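You operate a simulated robot arm through the tools that you are given. There is no shell and no other tool. Be economical: measure what you need, move in short steps, check, and stop when the job is done.

The job below is to be done with a simulated two-armed robot. You get a single attempt, and the scene is never put back.

## Task
Pick up the hose nozzle with one hand, pass it to the other hand and put it on the shelf under the island bench. Take the medium cup and put it on top of the green plug. Take the clear jug from the long bench and put it on top of the cream trays on the island bench. Put the blue plug on the cover on the middle shelf of the open rack. Fetch the pot and set it on the shelf under the wash table. Put the bag that says "rice" from the top of the sauce table on the top of the rail cart and the bag labelled "sleeves" on the long bench. Stack the lidded cup that says "29" from the top of the short belt on top of the lidded cup that says "27". Put the blue bowl on the end table away on the wall bench. Put the roll that says "PEA" from the top of the sauce bench on the top of the short belt. Put two of the squash cubes from the top of the sauce bench on top of the probe there. Pull the crumb drawer by the green guide open. Any order will do. Set down upright: medium cup, clear jug, blue plug.

Only the result counts: the job must be done as asked and must still hold three seconds after the hand-in. Knocking over, shifting, dropping, spilling or breaking anything else fails it. Lids that push on must go on centred and level and be pressed home; caps that screw on are set level and turned clockwise until they are tight.

## Robot
Two 6-joint arms with two-finger parallel grippers on one trunk, on a base that drives. Base frame: it is fixed to the floor where the robot stands at the start and does not move with it; the origin is under the middle of the robot, x ahead of it, y to its left, z up; the surface under the hand at the start is at about z = 880. Readings come in mm, degrees, newtons and seconds.
The left shoulder is at the start at [60, 187, 1147], the right one opposite. With the tool pointing down near the work surface each hand reaches from about 260 to 620 mm from the robot's upright axis, wherever it stands, measured 20 degrees to its own side. Places, roughly: bag [3750, -1500, 1000]; blue bowl (14x13x6 cm) [5000, -3100, 900]; blue plug (7x7x14 cm) [1300, -4700, 900]; clear jug (15x10x15 cm) [-1000, -1100, 1000]; cover (19x29x1 cm) [-1300, -2400, 900]; crumb drawer by the green guide [4500, -2600, 600]; green plug (7x7x14 cm) [-1000, 800, 900]; hose nozzle (7x7x16 cm) [500, 200, 900]; lidded cup [4500, -2250, 1000]; long bench [-1200, 0, 900]; medium cup [-1000, 1250, 1000]; pot [4000, -1250, 1000]; probe [6500, -4750, 1000]; roll [5750, -4750, 1000]; shelf under the island bench [700, -400, 500]; shelf under the wash table [3000, -5000, 300]; squash cube (2x2x2 cm) [5400, -4700, 900]; top of the rail cart [5000, -5000, 900]; top of the short belt [4900, -2300, 900]; trays (18x23x12 cm) [600, 500, 900]; wall bench [9100, 2000, 900]. Payload 1.57 kg a hand.
The TCP of each hand is the grasp point between the finger pads, 30 mm short of the fingertips. In the tool frame z runs along the fingers and y along their closing line. The gripper opens to 110 mm. The fingers are 24 mm wide and 12 mm thick; the gripper's body (48 by 112 mm) begins 78 mm behind the TCP.
Orientation is that of the tool frame in the base frame, as a unit quaternion [x, y, z, w]. With the fingers straight down and closing along the base's y, the tool's x points along the base's -x, its y along +y and its z along -z.

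## Interface
- The arms move only by the tool jog_arm. It takes "left_steps", "right_steps" or both (then of equal length, played together; a hand with none holds still); each is a list of rows, each a list of 3 entries, a list of its own where there are three numbers: the opening, from 0 (shut) to 1 (fully open), then the shift along the tool's x, y, z in units of 250 mm (1.0 is 250 mm), then the turn, a rotation vector about the tool's x, y, z in units of 60 degrees (1.0 is 60 degrees). In form: [[gripper, [x, y, z], [rx, ry, rz]], ...]. A call has 1 to 10 rows; each row is the pose to reach, as a shift and turn from the pose commanded when the call began, along the tool's axes at that moment. A call with a number of a shift or a turn outside -1 to 1 is refused whole. A row lasts 0.2 s, in which the tool goes at most 50 mm and 8.6 degrees; a call with a longer step from one row to the next is refused whole, and so is a gripper value outside its range. Where a pose cannot be reached the arm comes as near as it can. A force on the tool above 40 N (or 10 N above the force at the start of the call, whichever is more), or a blocked arm, ends the call early, and 0.2 s more pass. Each finger travels about 153 mm/s and halts on what it meets, pressing with about 20 N; the grip force reading is that of the motor and also rises with nothing between the fingers. The clock runs only during rows and for 0.2 s after the last one: add rows that repeat a pose to give the fingers time. It gives the time, the measured TCP pose, the force on the tool (base axes), the opening and the grip force at its end, in the units of the frame above (readings bear some noise), with the torque about the TCP (base axes, N m) and any sound that the robot's microphone picked up.
- Cameras (640 x 400 px; columns grow to the right, rows downward): "scene" is now at [16.6, -5.2, 1689.2]; the picture's right is [-0.06, -1.00, 0.00], its down [-0.76, 0.05, -0.65] and it looks along [0.65, -0.04, -0.76] (base axes); focal length 286 px, centre (320, 200). "left" rides on the left gripper at [70, -16, -141] in its tool frame; the picture's right is [0.23, 0.97, 0.00], its down [-0.86, 0.20, -0.48] and it looks along [-0.47, 0.11, 0.88] (tool axes); focal length 222 px, centre (320, 200). "right" rides on the right gripper at [70, 16, -141] in its tool frame; the picture's right is [-0.23, 0.97, 0.00], its down [-0.86, -0.20, -0.48] and it looks along [-0.47, -0.11, 0.88] (tool axes); focal length 222 px, centre (320, 200). There is no depth. A picture from a camera that has moved, and an enlarged one, comes with that camera's place and axes in the base frame and with its lens.
- capture(camera): a new picture of that camera. No time passes.
- slide_trunk(by): slides the trunk up (or, below 0, down) by that many mm; the arms and the scene camera ride with it, the base frame stays. It gives what a move gives, with no picture.
- roll_base(legs): drives the robot by 1 to 6 legs, each [ahead, left, turn to the left] in mm, mm and degrees, along the robot's own axes; the way and the turn of a leg run together, so that a leg with both is an arc; at most 1500 mm and 180 degrees a leg. The arms and the cameras ride along, it lands a little off, and it stops where it bumps. It gives what a move gives.
- pan_tilt(pan, tilt): turns the head with the scene camera to pan (to the left, within 86 degrees either way) and tilt (down, from -29 to 69), counted from straight ahead of the robot. It gives what a move gives.
- close_up(camera, box): a new picture of the part [left, top, right, bottom] of that camera's present view, enlarged. No time passes.
- finish_job(): hands the job in; it is judged then, once.

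Work in short steps. Places have to be worked out from the pictures, the camera data and where the tool is seen: move nearer, look again, correct. Check each grasp and each placing, and mend what went wrong. You have 588 turns and 370 pictures in all, those below and enlarged ones among them. Open the grippers and draw the arms clear of the work before you hand the job in, unless the task says otherwise.

The tools are called after "Request:" as name(argument=value, ...) on one line, values as JSON. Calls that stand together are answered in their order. jog_arm: Moves the arms, as the interface text tells. Its arguments: {"type":"object","properties":{"left_steps":{"type":"array"},"right_steps":{"type":"array"}},"required":[]} The other tools are called the same way: slide_trunk (by) slides the trunk up or down; roll_base (legs) drives the base; pan_tilt (pan, tilt) turns the head that bears the scene camera; capture (camera) takes a picture; close_up (camera, box) takes an enlarged picture of a part of a camera's view; finish_job () hands the job in.

At the start:

```text
t: 0.0
left_tool_pos: [458.0, 200.8, 1262.2]
left_orientation: [0.0, 1.0, 0.001, 0.0]
left_contact_force: [-0.3, 0.3, 0.2]
left_moment: [0.03, -0.01, 0.01]
left_grip_width: 109.8
left_gripper_force: 0.1
right_tool_pos: [369.7, -226.9, 1332.0]
right_orientation: [0.0, 1.0, 0.0, 0.0]
right_contact_force: [-0.3, 0.3, 0.5]
right_moment: [0.04, 0.03, 0.01]
right_grip_width: 110.0
right_gripper_force: 0.0
trunk travel left (down, up): [-775.0, 215.0]
robot x, y, heading: [-1.6, -1.4, -0.1]
head pan, tilt: [-3.6, 49.7]
```

scene: 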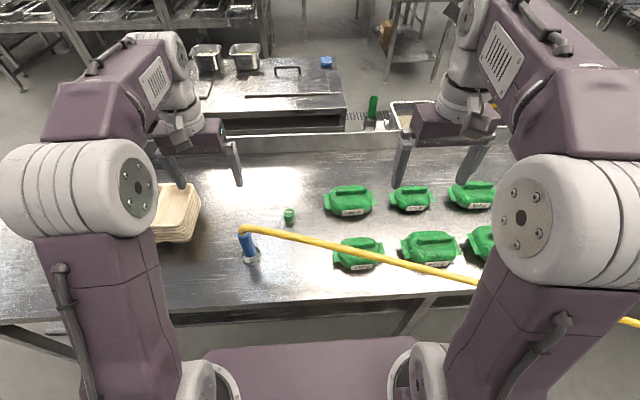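
right: 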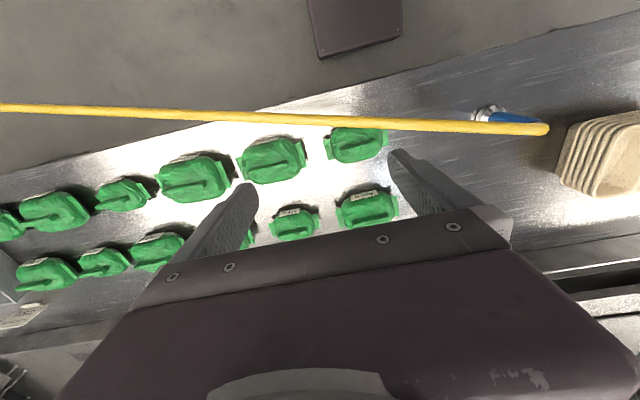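
left: 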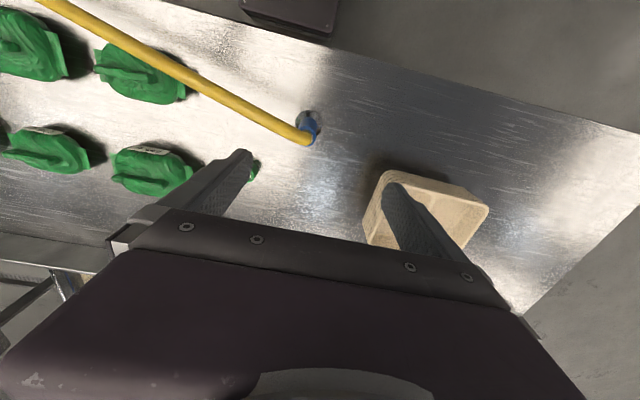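

The nozzle stands about (465, 190) with a yellow hose leading off its top. I take close-ups of it before touching anything.

Request:
close_up(camera="scene", box=[180, 170, 400, 310])

Request:
close_up(camera="left", box=[200, 60, 520, 260])

```text
2.86 times, centred on (290, 240) of scene
camera zoom: at [16.6, -5.2, 1689.2], right [-0.06, -1.0, 0.0], down [-0.76, 0.05, -0.65], along [0.65, -0.04, -0.76], focal length 818 px, centre (406, 86)
```

zoom: 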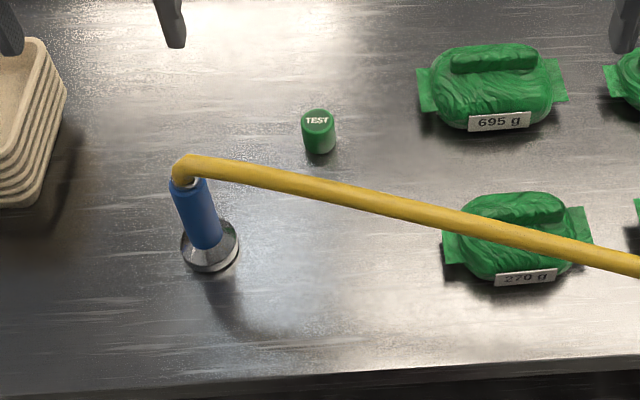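

```text
2.00 times, centred on (360, 160) of left
camera zoom: at [388.7, 187.5, 1402.7], right [-0.23, 0.97, 0.0], down [0.86, 0.2, 0.48], along [0.47, 0.11, -0.88], focal length 444 px, centre (240, 280)
```

zoom: 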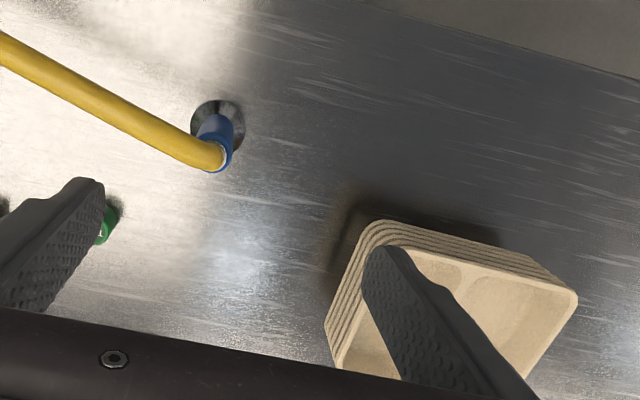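

The nozzle is upright with a steel foot. I need to see where the hose leads and the shelf under the bench, so I pan right.

Request:
pan_tilt(pan=-60, tilt=40)

Request:
capture(camera="scene")

Request:
pan_tilt(pan=0, tilt=10)

Request:
capture(camera="scene")

Request:
pan_tilt(pan=-70, tilt=5)

Request:
capture(camera="scene")

Request:
pan_tilt(pan=80, tilt=15)

Request:
capture(camera="scene")

```text
t: 1.3
left_tool_pos: [458.0, 201.9, 1262.4]
left_orientation: [0.0, 1.0, 0.0, -0.001]
left_contact_force: [-0.3, 0.3, 0.7]
left_moment: [0.02, -0.03, 0.0]
left_grip_width: 110.2
left_gripper_force: 0.1
right_tool_pos: [371.1, -226.4, 1331.0]
right_orientation: [0.0, 1.0, 0.0, -0.001]
right_contact_force: [0.5, -0.1, -0.4]
right_moment: [-0.01, 0.02, 0.03]
right_grip_width: 109.9
right_gripper_force: 0.1
trunk travel left (down, up): [-775.0, 215.0]
robot x, y, heading: [-0.8, -1.6, -0.2]
head pan, tilt: [-60.0, 40.0]
```

```text
364 pictures are left
camera scene: at [-18.0, -73.9, 1702.9], right [-0.87, -0.5, 0.0], down [-0.32, 0.56, -0.77], along [0.38, -0.66, -0.64], focal length 286 px, centre (320, 200)
```

scene: 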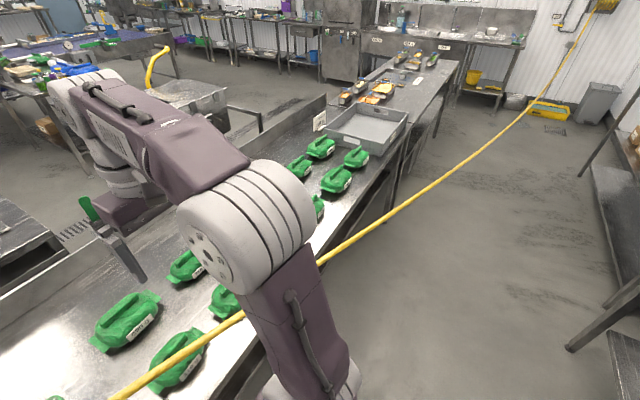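

```text
t: 2.6
left_tool_pos: [457.4, 201.5, 1262.3]
left_orientation: [0.0, 1.0, 0.0, 0.001]
left_contact_force: [-0.2, 0.2, -0.7]
left_moment: [0.01, -0.02, 0.03]
left_grip_width: 109.7
left_gripper_force: 0.0
right_tool_pos: [370.5, -226.6, 1331.1]
right_orientation: [0.0, 1.0, 0.0, -0.001]
right_contact_force: [0.3, 0.0, 0.2]
right_moment: [0.03, -0.02, -0.01]
right_grip_width: 109.7
right_gripper_force: 0.0
trunk travel left (down, up): [-775.0, 215.0]
robot x, y, heading: [1.3, -2.4, -0.1]
head pan, tilt: [0.0, 10.0]
```

```text
363 pictures are left
camera scene: at [32.4, -0.4, 1750.6], right [0.0, -1.0, 0.0], down [-0.17, 0.0, -0.98], along [0.98, 0.0, -0.17], focal length 286 px, centre (320, 200)
```

scene: 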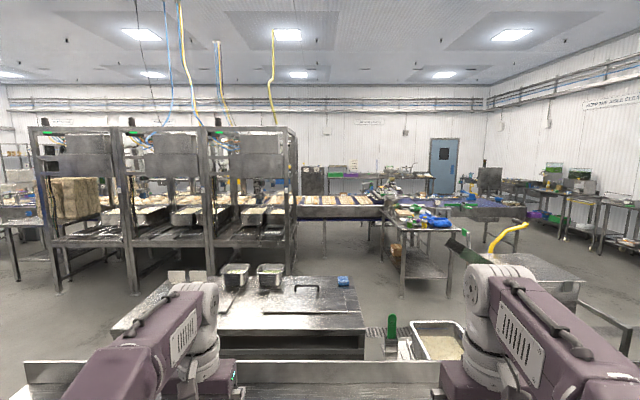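

```text
t: 4.0
left_tool_pos: [457.1, 202.3, 1262.9]
left_orientation: [0.0, 1.0, 0.0, -0.001]
left_contact_force: [0.9, -0.1, 0.1]
left_moment: [0.05, 0.0, -0.01]
left_grip_width: 109.8
left_gripper_force: 0.0
right_tool_pos: [370.1, -225.9, 1330.5]
right_orientation: [0.0, 1.0, 0.0, 0.0]
right_contact_force: [-0.3, 0.2, -0.2]
right_moment: [-0.01, 0.0, 0.05]
right_grip_width: 110.1
right_gripper_force: 0.0
trunk travel left (down, up): [-775.0, 215.0]
robot x, y, heading: [-0.1, -0.7, 0.1]
head pan, tilt: [-70.0, 5.0]
```

```text
362 pictures are left
camera scene: at [-29.1, -86.6, 1758.7], right [-0.94, -0.34, 0.0], down [-0.03, 0.08, -1.0], along [0.34, -0.94, -0.09], focal length 286 px, centre (320, 200)
```

scene: 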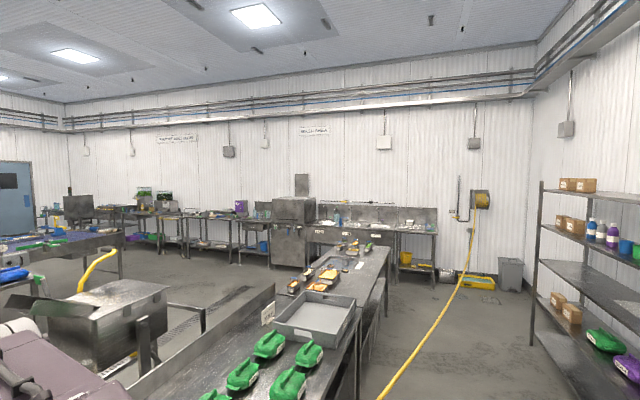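

```text
t: 6.3
left_tool_pos: [457.3, 202.0, 1262.3]
left_orientation: [0.0, 1.0, 0.001, 0.0]
left_contact_force: [0.0, 0.2, 0.0]
left_moment: [0.02, 0.02, 0.01]
left_grip_width: 110.1
left_gripper_force: 0.0
right_tool_pos: [369.7, -225.8, 1331.3]
right_orientation: [0.0, 1.0, 0.0, 0.0]
right_contact_force: [-0.7, 0.4, 0.4]
right_moment: [-0.01, 0.0, 0.02]
right_grip_width: 109.7
right_gripper_force: 0.0
trunk travel left (down, up): [-775.0, 215.0]
robot x, y, heading: [1.3, -0.2, -0.3]
head pan, tilt: [80.0, 15.0]
```

```text
361 pictures are left
camera scene: at [-44.3, 91.7, 1742.5], right [0.98, -0.17, 0.0], down [-0.05, -0.25, -0.97], along [0.17, 0.95, -0.26], focal length 286 px, centre (320, 200)
```

scene: 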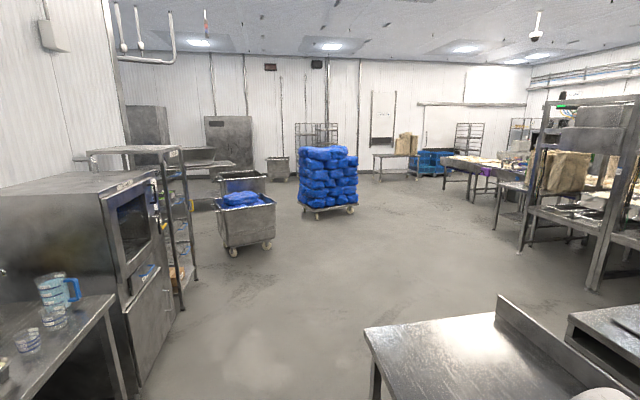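

The nozzle's axis is about (482, 185), barrel z 900–1013, hose running off south toward a wall reel. I back the robot 200 mm for room to use a flatter wrist, and look at the bench's underside.

Request:
roll_base(legs=[[-200, 0, 0]])

Request:
pan_tilt(pan=-20, tilt=50)

Request:
capture(camera="scene")

```text
t: 7.9
left_tool_pos: [261.9, 201.5, 1262.2]
left_orientation: [0.0, 1.0, 0.001, -0.001]
left_contact_force: [0.7, -0.5, -0.5]
left_moment: [0.02, 0.03, 0.01]
left_grip_width: 110.2
left_gripper_force: 0.0
right_tool_pos: [175.3, -226.4, 1329.7]
right_orientation: [0.0, 1.0, 0.0, -0.001]
right_contact_force: [-0.4, -0.5, 1.2]
right_moment: [-0.02, 0.02, -0.02]
right_grip_width: 110.1
right_gripper_force: 0.1
trunk travel left (down, up): [-775.0, 215.0]
robot x, y, heading: [-197.5, 1.5, 0.1]
head pan, tilt: [80.0, 15.0]
```

```text
t: 9.7
left_tool_pos: [259.8, 202.6, 1262.9]
left_orientation: [0.0, 1.0, 0.0, 0.0]
left_contact_force: [0.7, -0.2, -0.5]
left_moment: [0.0, 0.0, 0.03]
left_grip_width: 109.8
left_gripper_force: 0.1
right_tool_pos: [172.2, -227.0, 1330.1]
right_orientation: [0.0, 1.0, 0.0, 0.0]
right_contact_force: [-0.2, -1.1, 0.5]
right_moment: [0.0, 0.02, -0.01]
right_grip_width: 109.9
right_gripper_force: 0.1
trunk travel left (down, up): [-775.0, 215.0]
robot x, y, heading: [-198.2, -0.0, 0.1]
head pan, tilt: [-20.0, 50.0]
```

```text
360 pictures are left
camera scene: at [-186.0, -26.6, 1688.8], right [-0.34, -0.94, 0.0], down [-0.72, 0.26, -0.64], along [0.6, -0.22, -0.77], focal length 286 px, centre (320, 200)
```

scene: 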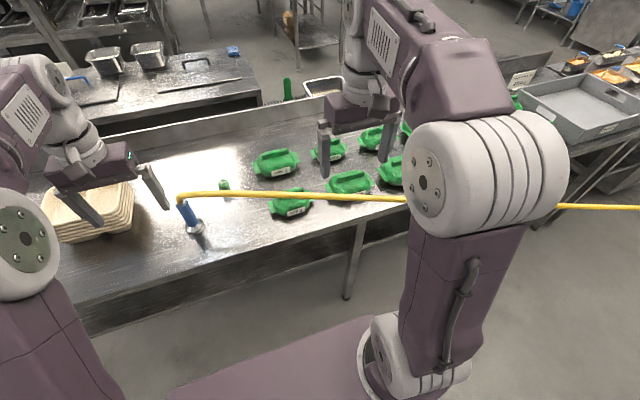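

View clear. I bring the left hand to a pre-grasp 120 mm short of the barrel, pitched 30° below horizontal and yawed 30° to the right.

Request:
jog_arm(left_steps=[[1, [-0.066, 0.0175, 0.1085], [0.0327, -0.1221, 0.0566]], [1, [-0.132, 0.035, 0.217], [0.0654, -0.2442, 0.1132]], [1, [-0.198, 0.0525, 0.3255], [0.0981, -0.3663, 0.1698]], [1, [-0.264, 0.07, 0.434], [0.1308, -0.4884, 0.2264]], [1, [-0.33, 0.0875, 0.5425], [0.1635, -0.6105, 0.283]], [1, [-0.396, 0.105, 0.651], [0.1962, -0.7326, 0.3396]], [1, [-0.462, 0.1225, 0.7595], [0.2289, -0.8547, 0.3962]], [1, [-0.528, 0.14, 0.868], [0.2616, -0.9768, 0.4528]], [1, [-0.528, 0.14, 0.868], [0.2616, -0.9768, 0.4528]]])

Request:
capture(camera="left")

Request:
capture(camera="scene")

```text
t: 11.7
left_tool_pos: [390.7, 237.4, 1045.8]
left_orientation: [0.224, 0.836, -0.129, 0.484]
left_contact_force: [-0.5, -0.5, 0.3]
left_moment: [-0.01, -0.01, 0.02]
left_grip_width: 110.2
left_gripper_force: 0.0
right_tool_pos: [170.6, -227.9, 1331.1]
right_orientation: [0.0, 1.0, -0.001, 0.0]
right_contact_force: [-0.6, 0.4, -1.0]
right_moment: [-0.02, -0.01, -0.02]
right_grip_width: 109.9
right_gripper_force: 0.1
trunk travel left (down, up): [-775.0, 215.0]
robot x, y, heading: [-198.1, -2.9, -0.1]
head pan, tilt: [-20.0, 50.0]
```

```text
359 pictures are left
camera left: at [247.3, 303.5, 1054.4], right [0.39, 0.9, -0.2], down [0.11, 0.17, 0.98], along [0.92, -0.4, -0.03], focal length 222 px, centre (320, 200)
```

left: 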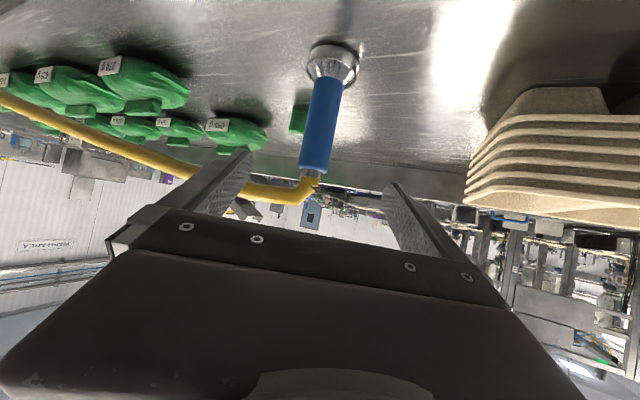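

```text
358 pictures are left
camera scene: at [-187.2, -27.4, 1688.8], right [-0.34, -0.94, 0.0], down [-0.72, 0.26, -0.64], along [0.6, -0.22, -0.77], focal length 286 px, centre (320, 200)
```

scene: 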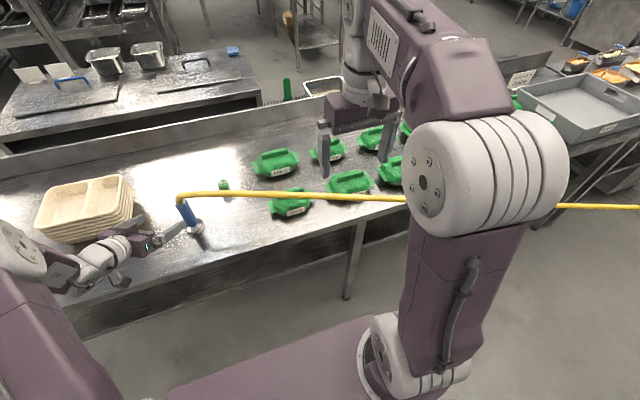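

The barrel is centred between the fingers. I advance along the tool axis in small steps, then close.

Request:
jog_arm(left_steps=[[1, [0.006, 0, 0.125], [0, 0, 0]], [1, [0.012, 0, 0.25], [0, 0, 0]], [1, [0.018, 0, 0.375], [0, 0, 0]], [1, [0.024, 0, 0.5], [0, 0, 0]], [1, [0.024, 0, 0.5], [0, 0, 0]], [0, [0.024, 0, 0.5], [0, 0, 0]], [0, [0.024, 0, 0.5], [0, 0, 0]], [0, [0.024, 0, 0.5], [0, 0, 0]]])

Request:
capture(camera="left")

Request:
close_up(camera="scene", box=[60, 140, 300, 290])

```text
t: 13.5
left_tool_pos: [483.1, 185.0, 975.6]
left_orientation: [0.224, 0.836, -0.13, 0.484]
left_contact_force: [-1.5, 0.4, 0.4]
left_moment: [-0.13, -0.03, 0.02]
left_grip_width: 34.9
left_gripper_force: 20.0
right_tool_pos: [171.7, -226.9, 1331.4]
right_orientation: [0.0, 1.0, 0.0, 0.001]
right_contact_force: [-0.6, 0.5, 0.6]
right_moment: [-0.01, 0.01, -0.01]
right_grip_width: 110.1
right_gripper_force: 0.1
trunk travel left (down, up): [-775.0, 215.0]
robot x, y, heading: [-198.0, -1.1, 0.1]
head pan, tilt: [-20.0, 50.0]
```

```text
357 pictures are left
camera left: at [338.5, 250.7, 986.3], right [0.39, 0.9, -0.2], down [0.11, 0.17, 0.98], along [0.91, -0.4, -0.03], focal length 222 px, centre (320, 200)
```

left: 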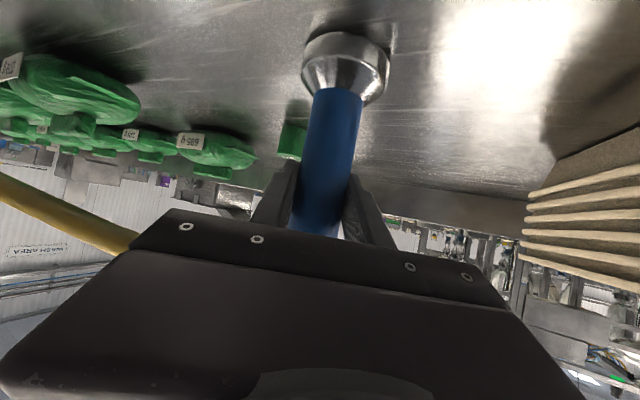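

```text
2.67 times, centred on (180, 215) of scene
camera zoom: at [-186.5, -26.6, 1688.8], right [-0.34, -0.94, 0.0], down [-0.72, 0.26, -0.64], along [0.6, -0.22, -0.77], focal length 764 px, centre (693, 160)
```

zoom: 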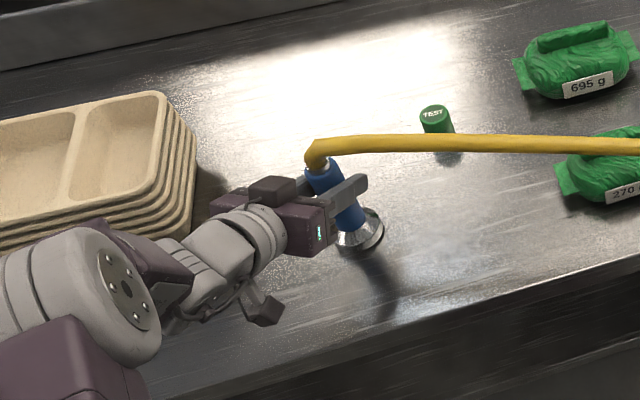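

Gripped at 35 mm. I lift and shift toward the middle for the hand-over, watching force from the hose.

Request:
jog_arm(left_steps=[[0, [-0.104, 0, -0.06], [0, 0, 0]], [0, [-0.208, 0, -0.12], [0, 0, 0]], [0, [-0.3, -0.1, -0.142], [0, 0, 0]], [0, [-0.361, -0.213, -0.164], [0, 0, 0]], [0, [-0.421, -0.32, -0.186], [0, 0, 0]], [0, [-0.481, -0.426, -0.207], [0, 0, 0]], [0, [-0.481, -0.426, -0.207], [0, 0, 0]]])

Request:
capture(camera="scene")

```text
t: 15.1
left_tool_pos: [443.4, 83.6, 1107.9]
left_orientation: [0.224, 0.836, -0.13, 0.483]
left_contact_force: [0.0, 0.4, -4.5]
left_moment: [-0.02, -0.03, -0.01]
left_grip_width: 35.2
left_gripper_force: 20.0
right_tool_pos: [173.1, -226.0, 1331.9]
right_orientation: [0.0, 1.0, 0.0, -0.002]
right_contact_force: [0.6, 0.5, -0.2]
right_moment: [0.0, -0.01, -0.02]
right_grip_width: 109.9
right_gripper_force: 0.0
trunk travel left (down, up): [-775.0, 215.0]
robot x, y, heading: [-196.3, -2.6, -0.0]
head pan, tilt: [-20.0, 50.0]
```

```text
355 pictures are left
camera scene: at [-185.1, -25.9, 1688.8], right [-0.34, -0.94, 0.0], down [-0.72, 0.26, -0.64], along [0.6, -0.22, -0.77], focal length 286 px, centre (320, 200)
```

scene: 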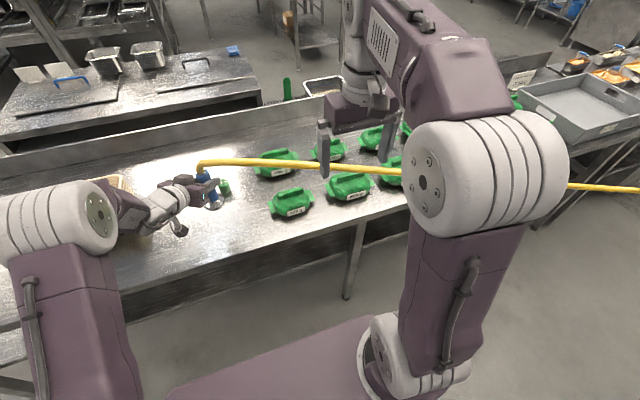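

Held firmly with light hose load. I bring the right hand to a pre-grasp below the left fingers (target z≈1060 on the barrel), staying on the robot side of the hose.

Request:
jog_arm(right_steps=[[1, [-0.081, 0.124, 0.1185], [-0.0306, -0.1144, -0.03]], [1, [-0.162, 0.248, 0.237], [-0.0613, -0.2288, -0.0599]], [1, [-0.243, 0.372, 0.3555], [-0.0919, -0.3432, -0.0899]], [1, [-0.324, 0.496, 0.474], [-0.1226, -0.4576, -0.1198]], [1, [-0.405, 0.62, 0.5925], [-0.1532, -0.572, -0.1498]], [1, [-0.486, 0.744, 0.711], [-0.1839, -0.6864, -0.1797]], [1, [-0.567, 0.868, 0.8295], [-0.2145, -0.8008, -0.2097]], [1, [-0.648, 0.992, 0.948], [-0.2452, -0.9152, -0.2396]], [1, [-0.648, 0.992, 0.948], [-0.2452, -0.9152, -0.2396]]])

Request:
jog_arm(right_steps=[[1, [0, 0, 0], [-0.0272, -0.1017, -0.0266]], [1, [0, 0, 0], [-0.0545, -0.2033, -0.0533]], [1, [0, 0, 0], [-0.0817, -0.305, -0.0799]], [1, [0, 0, 0], [-0.0817, -0.305, -0.0799]]])

Request:
capture(camera="right")

Request:
capture(camera="scene")

```text
t: 17.1
left_tool_pos: [442.2, 83.2, 1108.9]
left_orientation: [0.224, 0.836, -0.129, 0.484]
left_contact_force: [0.1, -0.3, -2.6]
left_moment: [0.01, 0.02, 0.03]
left_grip_width: 34.8
left_gripper_force: 20.4
right_tool_pos: [353.8, -22.6, 1105.0]
right_orientation: [-0.129, 0.872, 0.138, 0.452]
right_contact_force: [-0.8, 0.2, 0.0]
right_moment: [0.02, 0.01, 0.07]
right_grip_width: 109.7
right_gripper_force: 0.0
right hand out of reach, approached as far as the arm can: row 6, 7, 8, 9
trunk travel left (down, up): [-775.0, 215.0]
robot x, y, heading: [-201.6, -0.7, 0.1]
head pan, tilt: [-20.0, 50.0]
```

```text
t: 18.1
left_tool_pos: [443.1, 84.2, 1107.3]
left_orientation: [0.224, 0.836, -0.13, 0.483]
left_contact_force: [-0.2, -0.3, -4.5]
left_moment: [0.02, 0.01, 0.04]
left_grip_width: 34.8
left_gripper_force: 19.7
right_tool_pos: [366.3, -20.1, 1112.9]
right_orientation: [-0.15, 0.779, 0.167, 0.586]
right_contact_force: [0.4, 0.9, -0.1]
right_moment: [-0.02, 0.01, 0.02]
right_grip_width: 109.9
right_gripper_force: 0.1
right hand out of reach, approached as far as the arm can: row 1, 2, 3, 4
trunk travel left (down, up): [-775.0, 215.0]
robot x, y, heading: [-198.0, -1.8, 0.1]
head pan, tilt: [-20.0, 50.0]
```

```text
354 pictures are left
camera right: at [220.0, -72.2, 1083.8], right [-0.36, 0.88, 0.3], down [-0.1, -0.36, 0.93], along [0.93, 0.3, 0.21], focal length 222 px, centre (320, 200)
```

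right: 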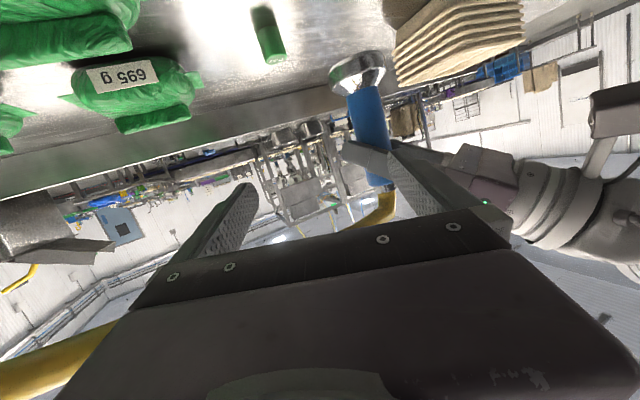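

```text
353 pictures are left
camera scene: at [-185.0, -26.8, 1688.7], right [-0.34, -0.94, 0.0], down [-0.72, 0.26, -0.64], along [0.6, -0.22, -0.77], focal length 286 px, centre (320, 200)
```

scene: 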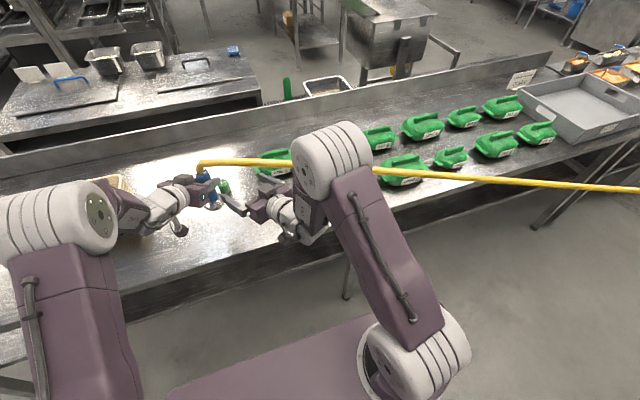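

The right arm is too cramped there; orientation is right but position 50 mm off. I move the nozzle 80 mm forward and 100 mm right with the left hand instead.

Request:
jog_arm(left_steps=[[0, [-0.06, -0.0465, 0.103], [0, 0, 0]], [0, [-0.12, -0.093, 0.206], [0, 0, 0]], [0, [-0.18, -0.14, 0.31], [0, 0, 0]], [0, [-0.239, -0.186, 0.413], [0, 0, 0]], [0, [-0.239, -0.186, 0.413], [0, 0, 0]]])

Request:
capture(camera="right")

```text
t: 19.3
left_tool_pos: [522.2, -15.8, 1107.2]
left_orientation: [0.224, 0.837, -0.128, 0.482]
left_contact_force: [-34.4, 15.8, 4.2]
left_moment: [0.3, 0.96, -0.57]
left_grip_width: 34.8
left_gripper_force: 20.3
right_tool_pos: [370.0, -24.5, 1113.6]
right_orientation: [-0.146, 0.779, 0.164, 0.588]
right_contact_force: [34.6, -15.6, -7.7]
right_moment: [-0.49, -0.09, -2.04]
right_grip_width: 84.0
right_gripper_force: 0.1
trunk travel left (down, up): [-775.0, 215.0]
robot x, y, heading: [-200.9, 2.7, 0.1]
head pan, tilt: [-20.0, 50.0]
```

```text
352 pictures are left
camera right: at [220.8, -73.0, 1084.6], right [-0.35, 0.89, 0.3], down [-0.1, -0.36, 0.93], along [0.93, 0.29, 0.21], focal length 222 px, centre (320, 200)
```

right: 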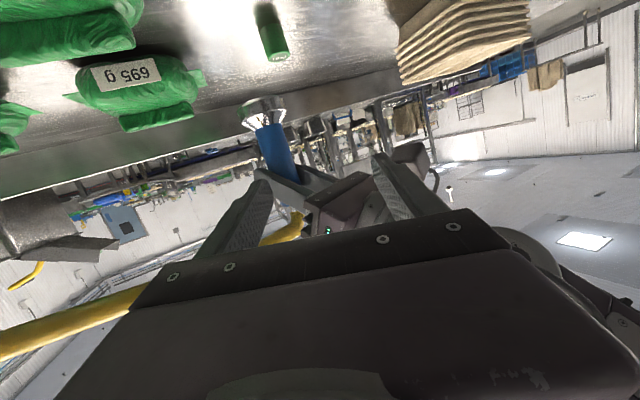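

The left gripper body met the right fingers. I reverse that left move, then reposition the right hand lower and to the right first.

Request:
jog_arm(left_steps=[[0, [0.06, 0.0465, -0.103], [0, 0, 0]], [0, [0.12, 0.093, -0.206], [0, 0, 0]], [0, [0.18, 0.14, -0.31], [0, 0, 0]], [0, [0.239, 0.186, -0.413], [0, 0, 0]]])

Request:
jog_arm(right_steps=[[1, [0, -0.12, -0.1], [0, 0, 0]], [1, [0.1, -0.24, -0.1], [0, 0, 0]], [1, [0.16, -0.36, -0.05], [0, 0, 0]], [1, [0.16, -0.48, 0], [0, 0, 0]], [1, [0.16, -0.48, 0], [0, 0, 0]]])

Request:
capture(camera="scene")

```text
t: 20.3
left_tool_pos: [441.3, 84.8, 1108.3]
left_orientation: [0.224, 0.836, -0.129, 0.484]
left_contact_force: [-0.7, -0.2, -3.4]
left_moment: [-0.02, -0.02, 0.01]
left_grip_width: 34.8
left_gripper_force: 20.3
right_tool_pos: [366.7, -19.6, 1113.9]
right_orientation: [-0.15, 0.779, 0.166, 0.586]
right_contact_force: [0.7, 0.0, -1.1]
right_moment: [-0.02, -0.01, -0.01]
right_grip_width: 110.3
right_gripper_force: 0.1
trunk travel left (down, up): [-775.0, 215.0]
robot x, y, heading: [-198.6, -1.2, -0.1]
head pan, tilt: [-20.0, 50.0]
```

```text
t: 21.5
left_tool_pos: [442.4, 86.1, 1107.8]
left_orientation: [0.224, 0.837, -0.129, 0.483]
left_contact_force: [0.3, 0.5, -2.9]
left_moment: [-0.06, 0.0, -0.03]
left_grip_width: 34.7
left_gripper_force: 19.7
right_tool_pos: [409.0, -131.8, 1065.8]
right_orientation: [-0.154, 0.776, 0.157, 0.59]
right_contact_force: [-1.0, 0.0, 0.1]
right_moment: [-0.03, 0.0, 0.02]
right_grip_width: 109.9
right_gripper_force: 0.1
right hand out of reach, approached as far as the arm can: row 1, 2
trunk travel left (down, up): [-775.0, 215.0]
robot x, y, heading: [-197.1, -0.8, -0.1]
head pan, tilt: [-20.0, 50.0]
```

```text
351 pictures are left
camera scene: at [-185.7, -25.8, 1688.8], right [-0.34, -0.94, 0.0], down [-0.72, 0.26, -0.64], along [0.6, -0.22, -0.77], focal length 286 px, centre (320, 200)
```

scene: 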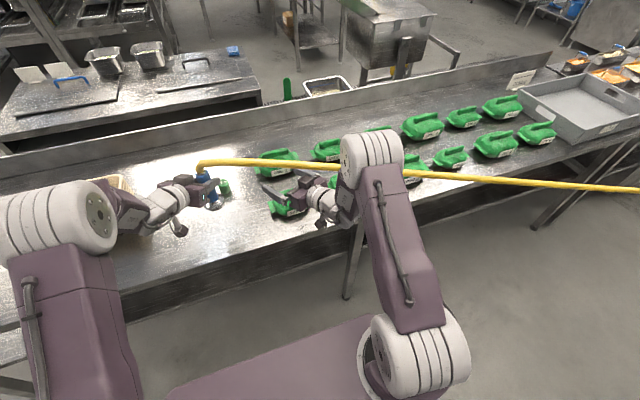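

Right hand is now clear at (409, −132, 1066). I move the left with the nozzle to (525, −60, 1110).

Request:
jog_arm(left_steps=[[0, [-0.074, -0.085, 0.125], [0, 0, 0]], [0, [-0.148, -0.17, 0.249], [0, 0, 0]], [0, [-0.222, -0.255, 0.374], [0, 0, 0]], [0, [-0.296, -0.34, 0.498], [0, 0, 0]], [0, [-0.296, -0.34, 0.498], [0, 0, 0]]])

Request:
capture(camera="right")

Request:
close_up(camera="scene", box=[150, 110, 390, 260])

```text
t: 22.7
left_tool_pos: [525.0, -61.6, 1108.2]
left_orientation: [0.224, 0.836, -0.13, 0.484]
left_contact_force: [-0.3, 0.1, -4.9]
left_moment: [-0.02, -0.04, -0.01]
left_grip_width: 34.9
left_gripper_force: 20.1
right_tool_pos: [409.4, -131.7, 1067.5]
right_orientation: [-0.155, 0.776, 0.158, 0.591]
right_contact_force: [0.3, 0.0, 0.4]
right_moment: [-0.02, -0.03, -0.01]
right_grip_width: 110.2
right_gripper_force: 0.0
trunk travel left (down, up): [-775.0, 215.0]
robot x, y, heading: [-194.9, -0.1, -0.0]
head pan, tilt: [-20.0, 50.0]
```

```text
350 pictures are left
camera right: at [260.7, -182.3, 1036.1], right [-0.36, 0.89, 0.28], down [-0.11, -0.34, 0.93], along [0.93, 0.3, 0.22], focal length 222 px, centre (320, 200)
```

right: 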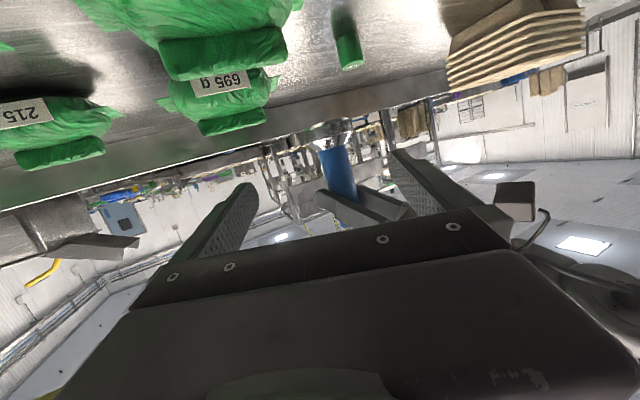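

```text
2.67 times, centred on (270, 185) of scene
camera zoom: at [-185.9, -25.7, 1688.8], right [-0.34, -0.94, 0.0], down [-0.72, 0.26, -0.64], along [0.6, -0.22, -0.77], focal length 764 px, centre (453, 240)
```

zoom: 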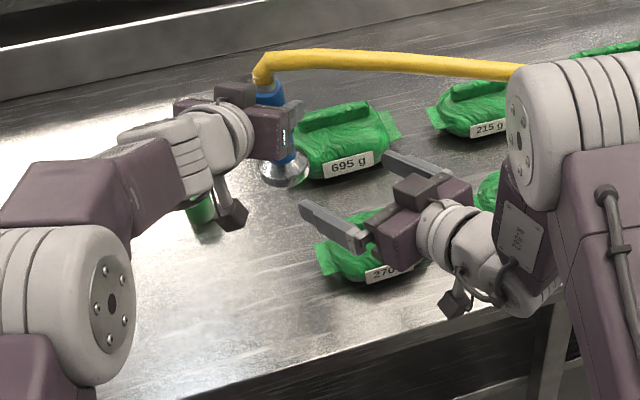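

The barrel lies ahead of the right hand as computed. I advance 132 mm with small lateral correction and close.

Request:
jog_arm(right_steps=[[1, [-0.06, 0.057, 0.06], [0, 0, 0]], [1, [-0.103, 0.057, 0.18], [0, 0, 0]], [1, [-0.103, 0.057, 0.3], [0, 0, 0]], [1, [-0.103, 0.057, 0.42], [0, 0, 0]], [1, [-0.103, 0.057, 0.529], [0, 0, 0]], [1, [-0.103, 0.057, 0.529], [0, 0, 0]], [0, [-0.103, 0.057, 0.529], [0, 0, 0]], [0, [-0.103, 0.057, 0.529], [0, 0, 0]], [0, [-0.103, 0.057, 0.529], [0, 0, 0]]])

Request:
capture(camera="right")

Request:
close_up(camera="scene", box=[150, 110, 390, 260])

```text
t: 24.7
left_tool_pos: [525.6, -62.7, 1109.1]
left_orientation: [0.224, 0.837, -0.13, 0.483]
left_contact_force: [-3.3, -2.5, -2.3]
left_moment: [0.24, 0.35, -0.01]
left_grip_width: 34.6
left_gripper_force: 19.8
right_tool_pos: [523.6, -62.0, 1058.3]
right_orientation: [-0.154, 0.776, 0.157, 0.591]
right_contact_force: [2.4, 1.5, -0.7]
right_moment: [-0.38, -0.24, -0.03]
right_grip_width: 36.7
right_gripper_force: 19.8
trunk travel left (down, up): [-775.0, 215.0]
robot x, y, heading: [-201.0, -0.4, -0.1]
head pan, tilt: [-20.0, 50.0]
```

```text
348 pictures are left
camera right: at [375.9, -112.6, 1028.6], right [-0.36, 0.89, 0.28], down [-0.11, -0.34, 0.93], along [0.93, 0.3, 0.22], focal length 222 px, centre (320, 200)
```

right: 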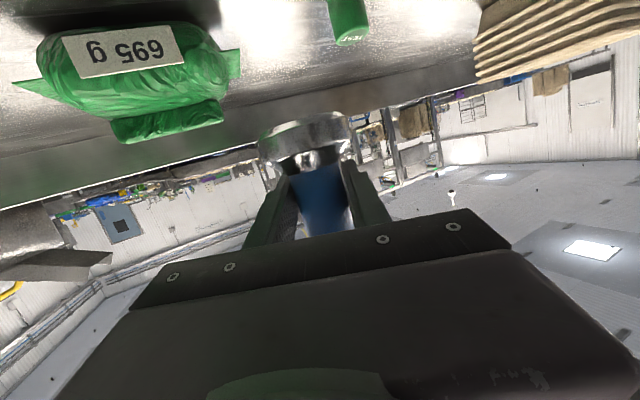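

```text
2.67 times, centred on (270, 185) of scene
camera zoom: at [-185.5, -26.9, 1688.8], right [-0.34, -0.94, 0.0], down [-0.72, 0.26, -0.64], along [0.6, -0.22, -0.77], focal length 764 px, centre (453, 240)
```

zoom: 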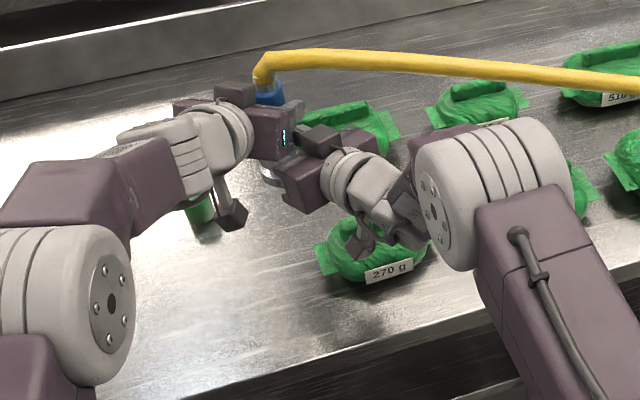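

Both hands hold it (right 36.7 mm, grip 20 N). I open the left and back it off along its axis.

Request:
jog_arm(left_steps=[[1, [0, 0, 0], [0, 0, 0]], [1, [0, 0, 0], [0, 0, 0]], [1, [0, 0, -0.15], [0, 0, 0]], [1, [0, 0, -0.3], [0, 0, 0]], [1, [0, 0, -0.45], [0, 0, 0]], [1, [0, 0.15, -0.55], [0, 0, 0]], [1, [0, 0.3, -0.6], [0, 0, 0]], [1, [0, 0.45, -0.6], [0, 0, 0]]])

Request:
capture(camera="scene")

```text
t: 26.5
left_tool_pos: [470.3, 102.1, 1182.5]
left_orientation: [0.224, 0.837, -0.13, 0.482]
left_contact_force: [0.3, -0.6, -0.3]
left_moment: [0.0, 0.04, -0.02]
left_grip_width: 109.8
left_gripper_force: 0.0
right_tool_pos: [524.3, -61.3, 1057.8]
right_orientation: [-0.154, 0.776, 0.157, 0.591]
right_contact_force: [0.7, -0.2, -4.7]
right_moment: [0.04, 0.03, 0.02]
right_grip_width: 35.1
right_gripper_force: 20.0
trunk travel left (down, up): [-775.0, 215.0]
robot x, y, heading: [-197.0, -6.1, -0.2]
head pan, tilt: [-20.0, 50.0]
```

```text
346 pictures are left
camera scene: at [-184.2, -25.7, 1688.8], right [-0.34, -0.94, 0.0], down [-0.72, 0.26, -0.64], along [0.6, -0.22, -0.77], focal length 286 px, centre (320, 200)
```

scene: 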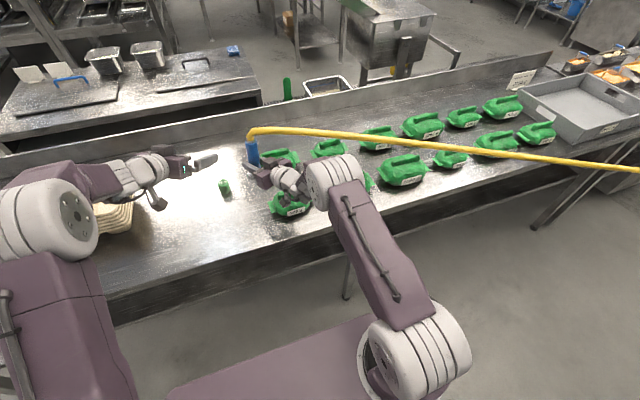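

Right hand alone holds the nozzle. I back the robot 200 mm, fold the left arm in, and then look at the space under the bench.

Request:
roll_base(legs=[[-200, 0, 0]])

Request:
jog_arm(left_steps=[[1, [0.041, -0.027, -0.166], [0, 0, 0]], [1, [0.083, -0.054, -0.332], [0, 0, 0]], [1, [0.124, -0.08, -0.499], [0, 0, 0]], [1, [0.166, -0.107, -0.665], [0, 0, 0]], [1, [0.207, -0.134, -0.831], [0, 0, 0]]])

Request:
jog_arm(left_steps=[[1, [0.026, -0.017, -0.104], [-0.0327, 0.1221, -0.0566]], [1, [0.052, -0.034, -0.208], [-0.0654, 0.2442, -0.1132]], [1, [0.078, -0.05, -0.312], [-0.0981, 0.3663, -0.1698]], [1, [0.104, -0.067, -0.416], [-0.1308, 0.4884, -0.2264]], [1, [0.13, -0.084, -0.52], [-0.1635, 0.6105, -0.283]], [1, [0.156, -0.1, -0.624], [-0.1962, 0.7326, -0.3396]], [1, [0.182, -0.117, -0.728], [-0.2289, 0.8547, -0.3962]], [1, [0.207, -0.134, -0.831], [-0.2616, 0.9768, -0.4528]], [1, [0.207, -0.134, -0.831], [-0.2616, 0.9768, -0.4528]]])

Request:
pan_tilt(pan=-25, tilt=50)

Request:
capture(camera="scene")

```text
t: 28.1
left_tool_pos: [272.1, 101.5, 1183.4]
left_orientation: [0.223, 0.837, -0.129, 0.483]
left_contact_force: [0.0, 0.2, 0.1]
left_moment: [0.0, 0.0, -0.02]
left_grip_width: 110.0
left_gripper_force: 0.1
right_tool_pos: [325.0, -62.1, 1058.5]
right_orientation: [-0.154, 0.777, 0.158, 0.589]
right_contact_force: [-0.1, 0.5, -3.5]
right_moment: [-0.01, 0.0, 0.0]
right_grip_width: 34.6
right_gripper_force: 19.9
trunk travel left (down, up): [-775.0, 215.0]
robot x, y, heading: [-398.4, 3.4, -0.1]
head pan, tilt: [-20.0, 50.0]
```

```text
t: 29.3
left_tool_pos: [71.9, 175.5, 1245.0]
left_orientation: [0.223, 0.836, -0.129, 0.484]
left_contact_force: [0.1, -0.7, -0.6]
left_moment: [0.03, -0.02, 0.03]
left_grip_width: 109.8
left_gripper_force: 0.1
right_tool_pos: [322.3, -62.8, 1060.7]
right_orientation: [-0.155, 0.776, 0.158, 0.59]
right_contact_force: [0.3, -0.1, -3.5]
right_moment: [-0.01, 0.01, 0.01]
right_grip_width: 35.1
right_gripper_force: 19.4
trunk travel left (down, up): [-775.0, 215.0]
robot x, y, heading: [-396.5, -1.5, 0.0]
head pan, tilt: [-20.0, 50.0]
```

```text
t: 31.3
left_tool_pos: [-120.5, 249.8, 1302.8]
left_orientation: [-0.001, 1.0, 0.001, -0.001]
left_contact_force: [1.1, 0.1, 0.4]
left_moment: [0.05, 0.04, 0.04]
left_grip_width: 109.8
left_gripper_force: 0.1
right_tool_pos: [324.0, -60.7, 1058.1]
right_orientation: [-0.154, 0.777, 0.158, 0.59]
right_contact_force: [0.5, 0.4, -4.1]
right_moment: [0.04, -0.01, 0.03]
right_grip_width: 34.9
right_gripper_force: 19.9
trunk travel left (down, up): [-775.0, 215.0]
robot x, y, heading: [-398.9, -0.1, 0.1]
head pan, tilt: [-20.0, 50.0]
```

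```text
t: 31.9
left_tool_pos: [-121.8, 248.4, 1301.4]
left_orientation: [0.001, 1.0, 0.0, -0.001]
left_contact_force: [-0.3, -0.6, -0.1]
left_moment: [-0.01, 0.0, 0.02]
left_grip_width: 110.0
left_gripper_force: 0.0
right_tool_pos: [324.0, -62.7, 1059.8]
right_orientation: [-0.155, 0.777, 0.158, 0.59]
right_contact_force: [-0.3, 0.1, -4.3]
right_moment: [0.02, -0.01, -0.04]
right_grip_width: 34.8
right_gripper_force: 20.3
trunk travel left (down, up): [-775.0, 215.0]
robot x, y, heading: [-394.6, -0.0, -0.0]
head pan, tilt: [-25.0, 50.0]
```

```text
345 pictures are left
camera scene: at [-387.8, -33.0, 1688.8], right [-0.42, -0.91, 0.0], down [-0.69, 0.32, -0.64], along [0.58, -0.27, -0.77], focal length 286 px, centre (320, 200)
```

scene: 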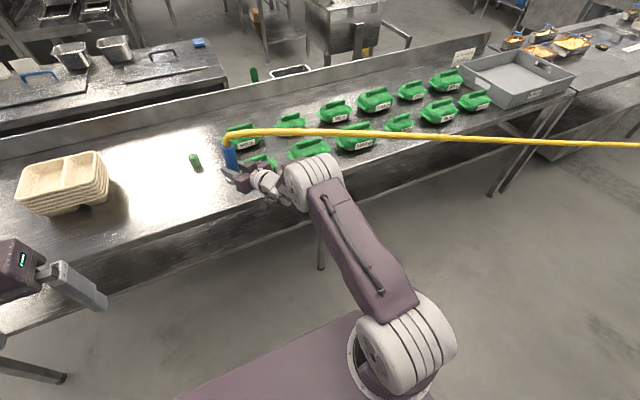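

I retract the right arm 130 mm so the nozzle clears the bench's front edge.

Request:
jog_arm(right_steps=[[0, [0.044, 0.073, -0.15], [0, 0, 0]], [0, [0.088, 0.147, -0.3], [0, 0, 0]], [0, [0.132, 0.22, -0.451], [0, 0, 0]], [0, [0.132, 0.22, -0.451], [0, 0, 0]]])

Request:
capture(camera="scene")

```text
t: 32.9
left_tool_pos: [-119.8, 249.6, 1302.3]
left_orientation: [0.0, 1.0, 0.0, -0.001]
left_contact_force: [1.1, 0.4, 0.2]
left_moment: [0.02, -0.01, 0.01]
left_grip_width: 110.1
left_gripper_force: 0.1
right_tool_pos: [199.6, -61.7, 1061.0]
right_orientation: [-0.152, 0.778, 0.162, 0.588]
right_contact_force: [0.7, 0.1, -4.8]
right_moment: [-0.02, 0.0, 0.03]
right_grip_width: 35.0
right_gripper_force: 20.3
right hand out of reach, approached as far as the arm can: row 3, 4
trunk travel left (down, up): [-775.0, 215.0]
robot x, y, heading: [-397.6, 0.7, -0.2]
head pan, tilt: [-25.0, 50.0]
```

```text
344 pictures are left
camera scene: at [-387.5, -33.1, 1688.7], right [-0.42, -0.91, 0.0], down [-0.69, 0.32, -0.64], along [0.58, -0.27, -0.77], focal length 286 px, centre (320, 200)
```

scene: 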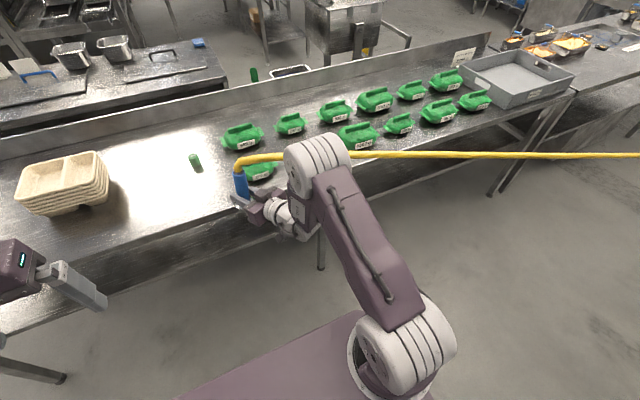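

Clear at x≈200. I lower the trunk part way and look under the bench.

Request:
slide_trunk(by=-400)

Request:
pan_tilt(pan=-8, tilt=45)

Request:
capture(camera="scene")

Request:
capture(camera="right")

```text
t: 36.8
left_tool_pos: [-120.6, 247.5, 901.0]
left_orientation: [0.0, 1.0, 0.0, 0.0]
left_contact_force: [0.0, 0.1, -0.7]
left_moment: [0.02, -0.03, 0.01]
left_grip_width: 110.1
left_gripper_force: 0.0
right_tool_pos: [199.1, -60.8, 661.0]
right_orientation: [-0.154, 0.777, 0.163, 0.588]
right_contact_force: [-0.1, 0.5, -3.4]
right_moment: [0.03, 0.01, -0.01]
right_grip_width: 34.7
right_gripper_force: 20.2
trunk travel left (down, up): [-375.0, 615.0]
robot x, y, heading: [-394.5, -0.6, 0.0]
head pan, tilt: [-25.0, 50.0]
```

```text
t: 37.6
left_tool_pos: [-120.0, 249.4, 903.9]
left_orientation: [0.0, 1.0, -0.001, -0.001]
left_contact_force: [-0.4, 0.4, 0.0]
left_moment: [0.0, -0.01, -0.01]
left_grip_width: 110.1
left_gripper_force: 0.0
right_tool_pos: [200.3, -62.8, 662.6]
right_orientation: [-0.154, 0.777, 0.164, 0.588]
right_contact_force: [-0.2, 0.2, -3.9]
right_moment: [-0.02, 0.03, -0.01]
right_grip_width: 34.8
right_gripper_force: 19.9
trunk travel left (down, up): [-375.0, 615.0]
robot x, y, heading: [-402.4, -0.7, -0.2]
head pan, tilt: [-8.0, 45.0]
```

```text
343 pictures are left
camera scene: at [-377.5, -11.8, 1295.6], right [-0.14, -0.99, 0.0], down [-0.7, 0.1, -0.71], along [0.7, -0.1, -0.71], focal length 286 px, centre (320, 200)
```

scene: 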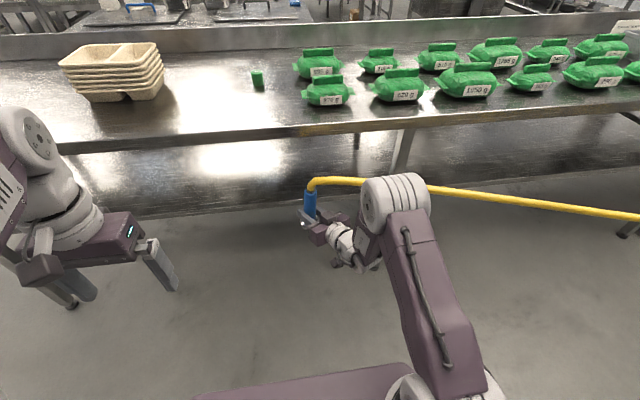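

```text
342 pictures are left
camera right: at [51.5, -113.2, 631.3], right [-0.36, 0.89, 0.29], down [-0.1, -0.35, 0.93], along [0.93, 0.3, 0.22], focal length 222 px, centre (320, 200)
```

right: 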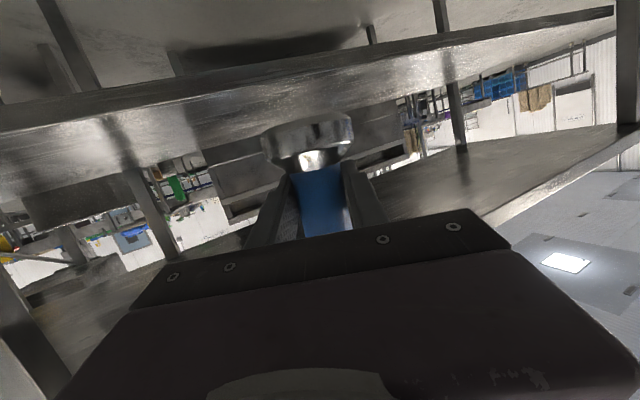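

The shelf's front edge is about x≈375, z≈530. I lower 30 mm more, drive 150 forward so the nozzle goes under the bench top, then check.

Request:
slide_trunk(by=-30)

Request:
roll_base(legs=[[150, 0, 0]])

Request:
capture(camera="right")

Request:
capture(camera="scene")

```text
t: 38.3
left_tool_pos: [-121.4, 248.2, 871.8]
left_orientation: [0.0, 1.0, 0.0, 0.001]
left_contact_force: [-0.1, -0.9, 0.4]
left_moment: [0.01, -0.01, 0.07]
left_grip_width: 110.2
left_gripper_force: 0.0
right_tool_pos: [199.4, -61.6, 630.7]
right_orientation: [-0.153, 0.777, 0.163, 0.588]
right_contact_force: [-0.2, -0.4, -3.8]
right_moment: [-0.03, 0.02, 0.01]
right_grip_width: 34.9
right_gripper_force: 20.2
trunk travel left (down, up): [-345.0, 645.0]
robot x, y, heading: [-394.8, -0.5, 0.1]
head pan, tilt: [-8.0, 45.0]
```

```text
t: 39.7
left_tool_pos: [28.5, 249.6, 872.6]
left_orientation: [0.0, 1.0, 0.0, 0.0]
left_contact_force: [0.0, 0.2, 0.3]
left_moment: [0.01, 0.04, -0.01]
left_grip_width: 109.7
left_gripper_force: 0.0
right_tool_pos: [349.1, -61.9, 630.4]
right_orientation: [-0.153, 0.778, 0.163, 0.588]
right_contact_force: [0.7, -0.3, -4.1]
right_moment: [-0.02, -0.01, 0.02]
right_grip_width: 34.5
right_gripper_force: 19.9
trunk travel left (down, up): [-345.0, 645.0]
robot x, y, heading: [-247.8, -0.9, 0.2]
head pan, tilt: [-8.0, 45.0]
```

```text
341 pictures are left
camera right: at [201.0, -112.9, 600.8], right [-0.36, 0.89, 0.29], down [-0.1, -0.35, 0.93], along [0.93, 0.3, 0.22], focal length 222 px, centre (320, 200)
```

right: 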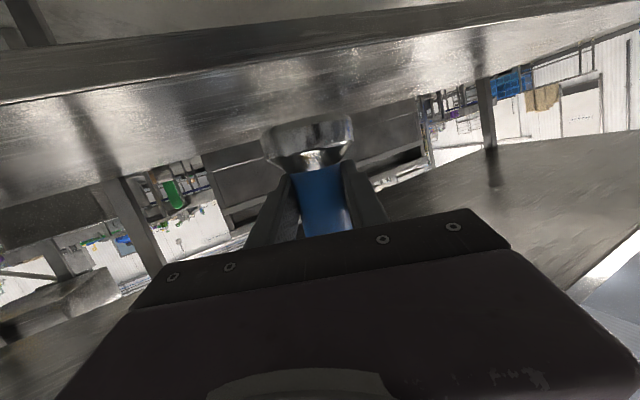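

```text
340 pictures are left
camera scene: at [-227.1, -11.6, 1265.6], right [-0.14, -0.99, 0.0], down [-0.7, 0.1, -0.71], along [0.7, -0.1, -0.71], focal length 286 px, centre (320, 200)
```

scene: 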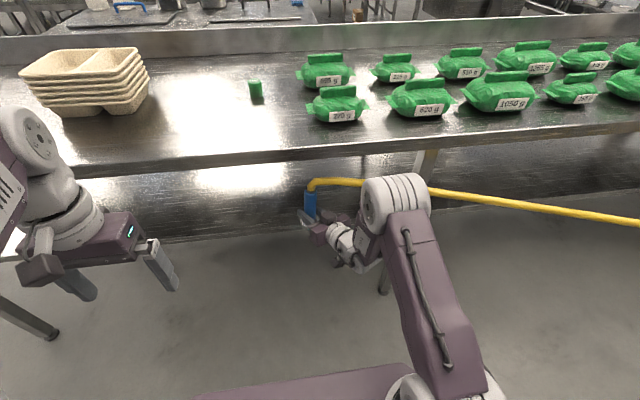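

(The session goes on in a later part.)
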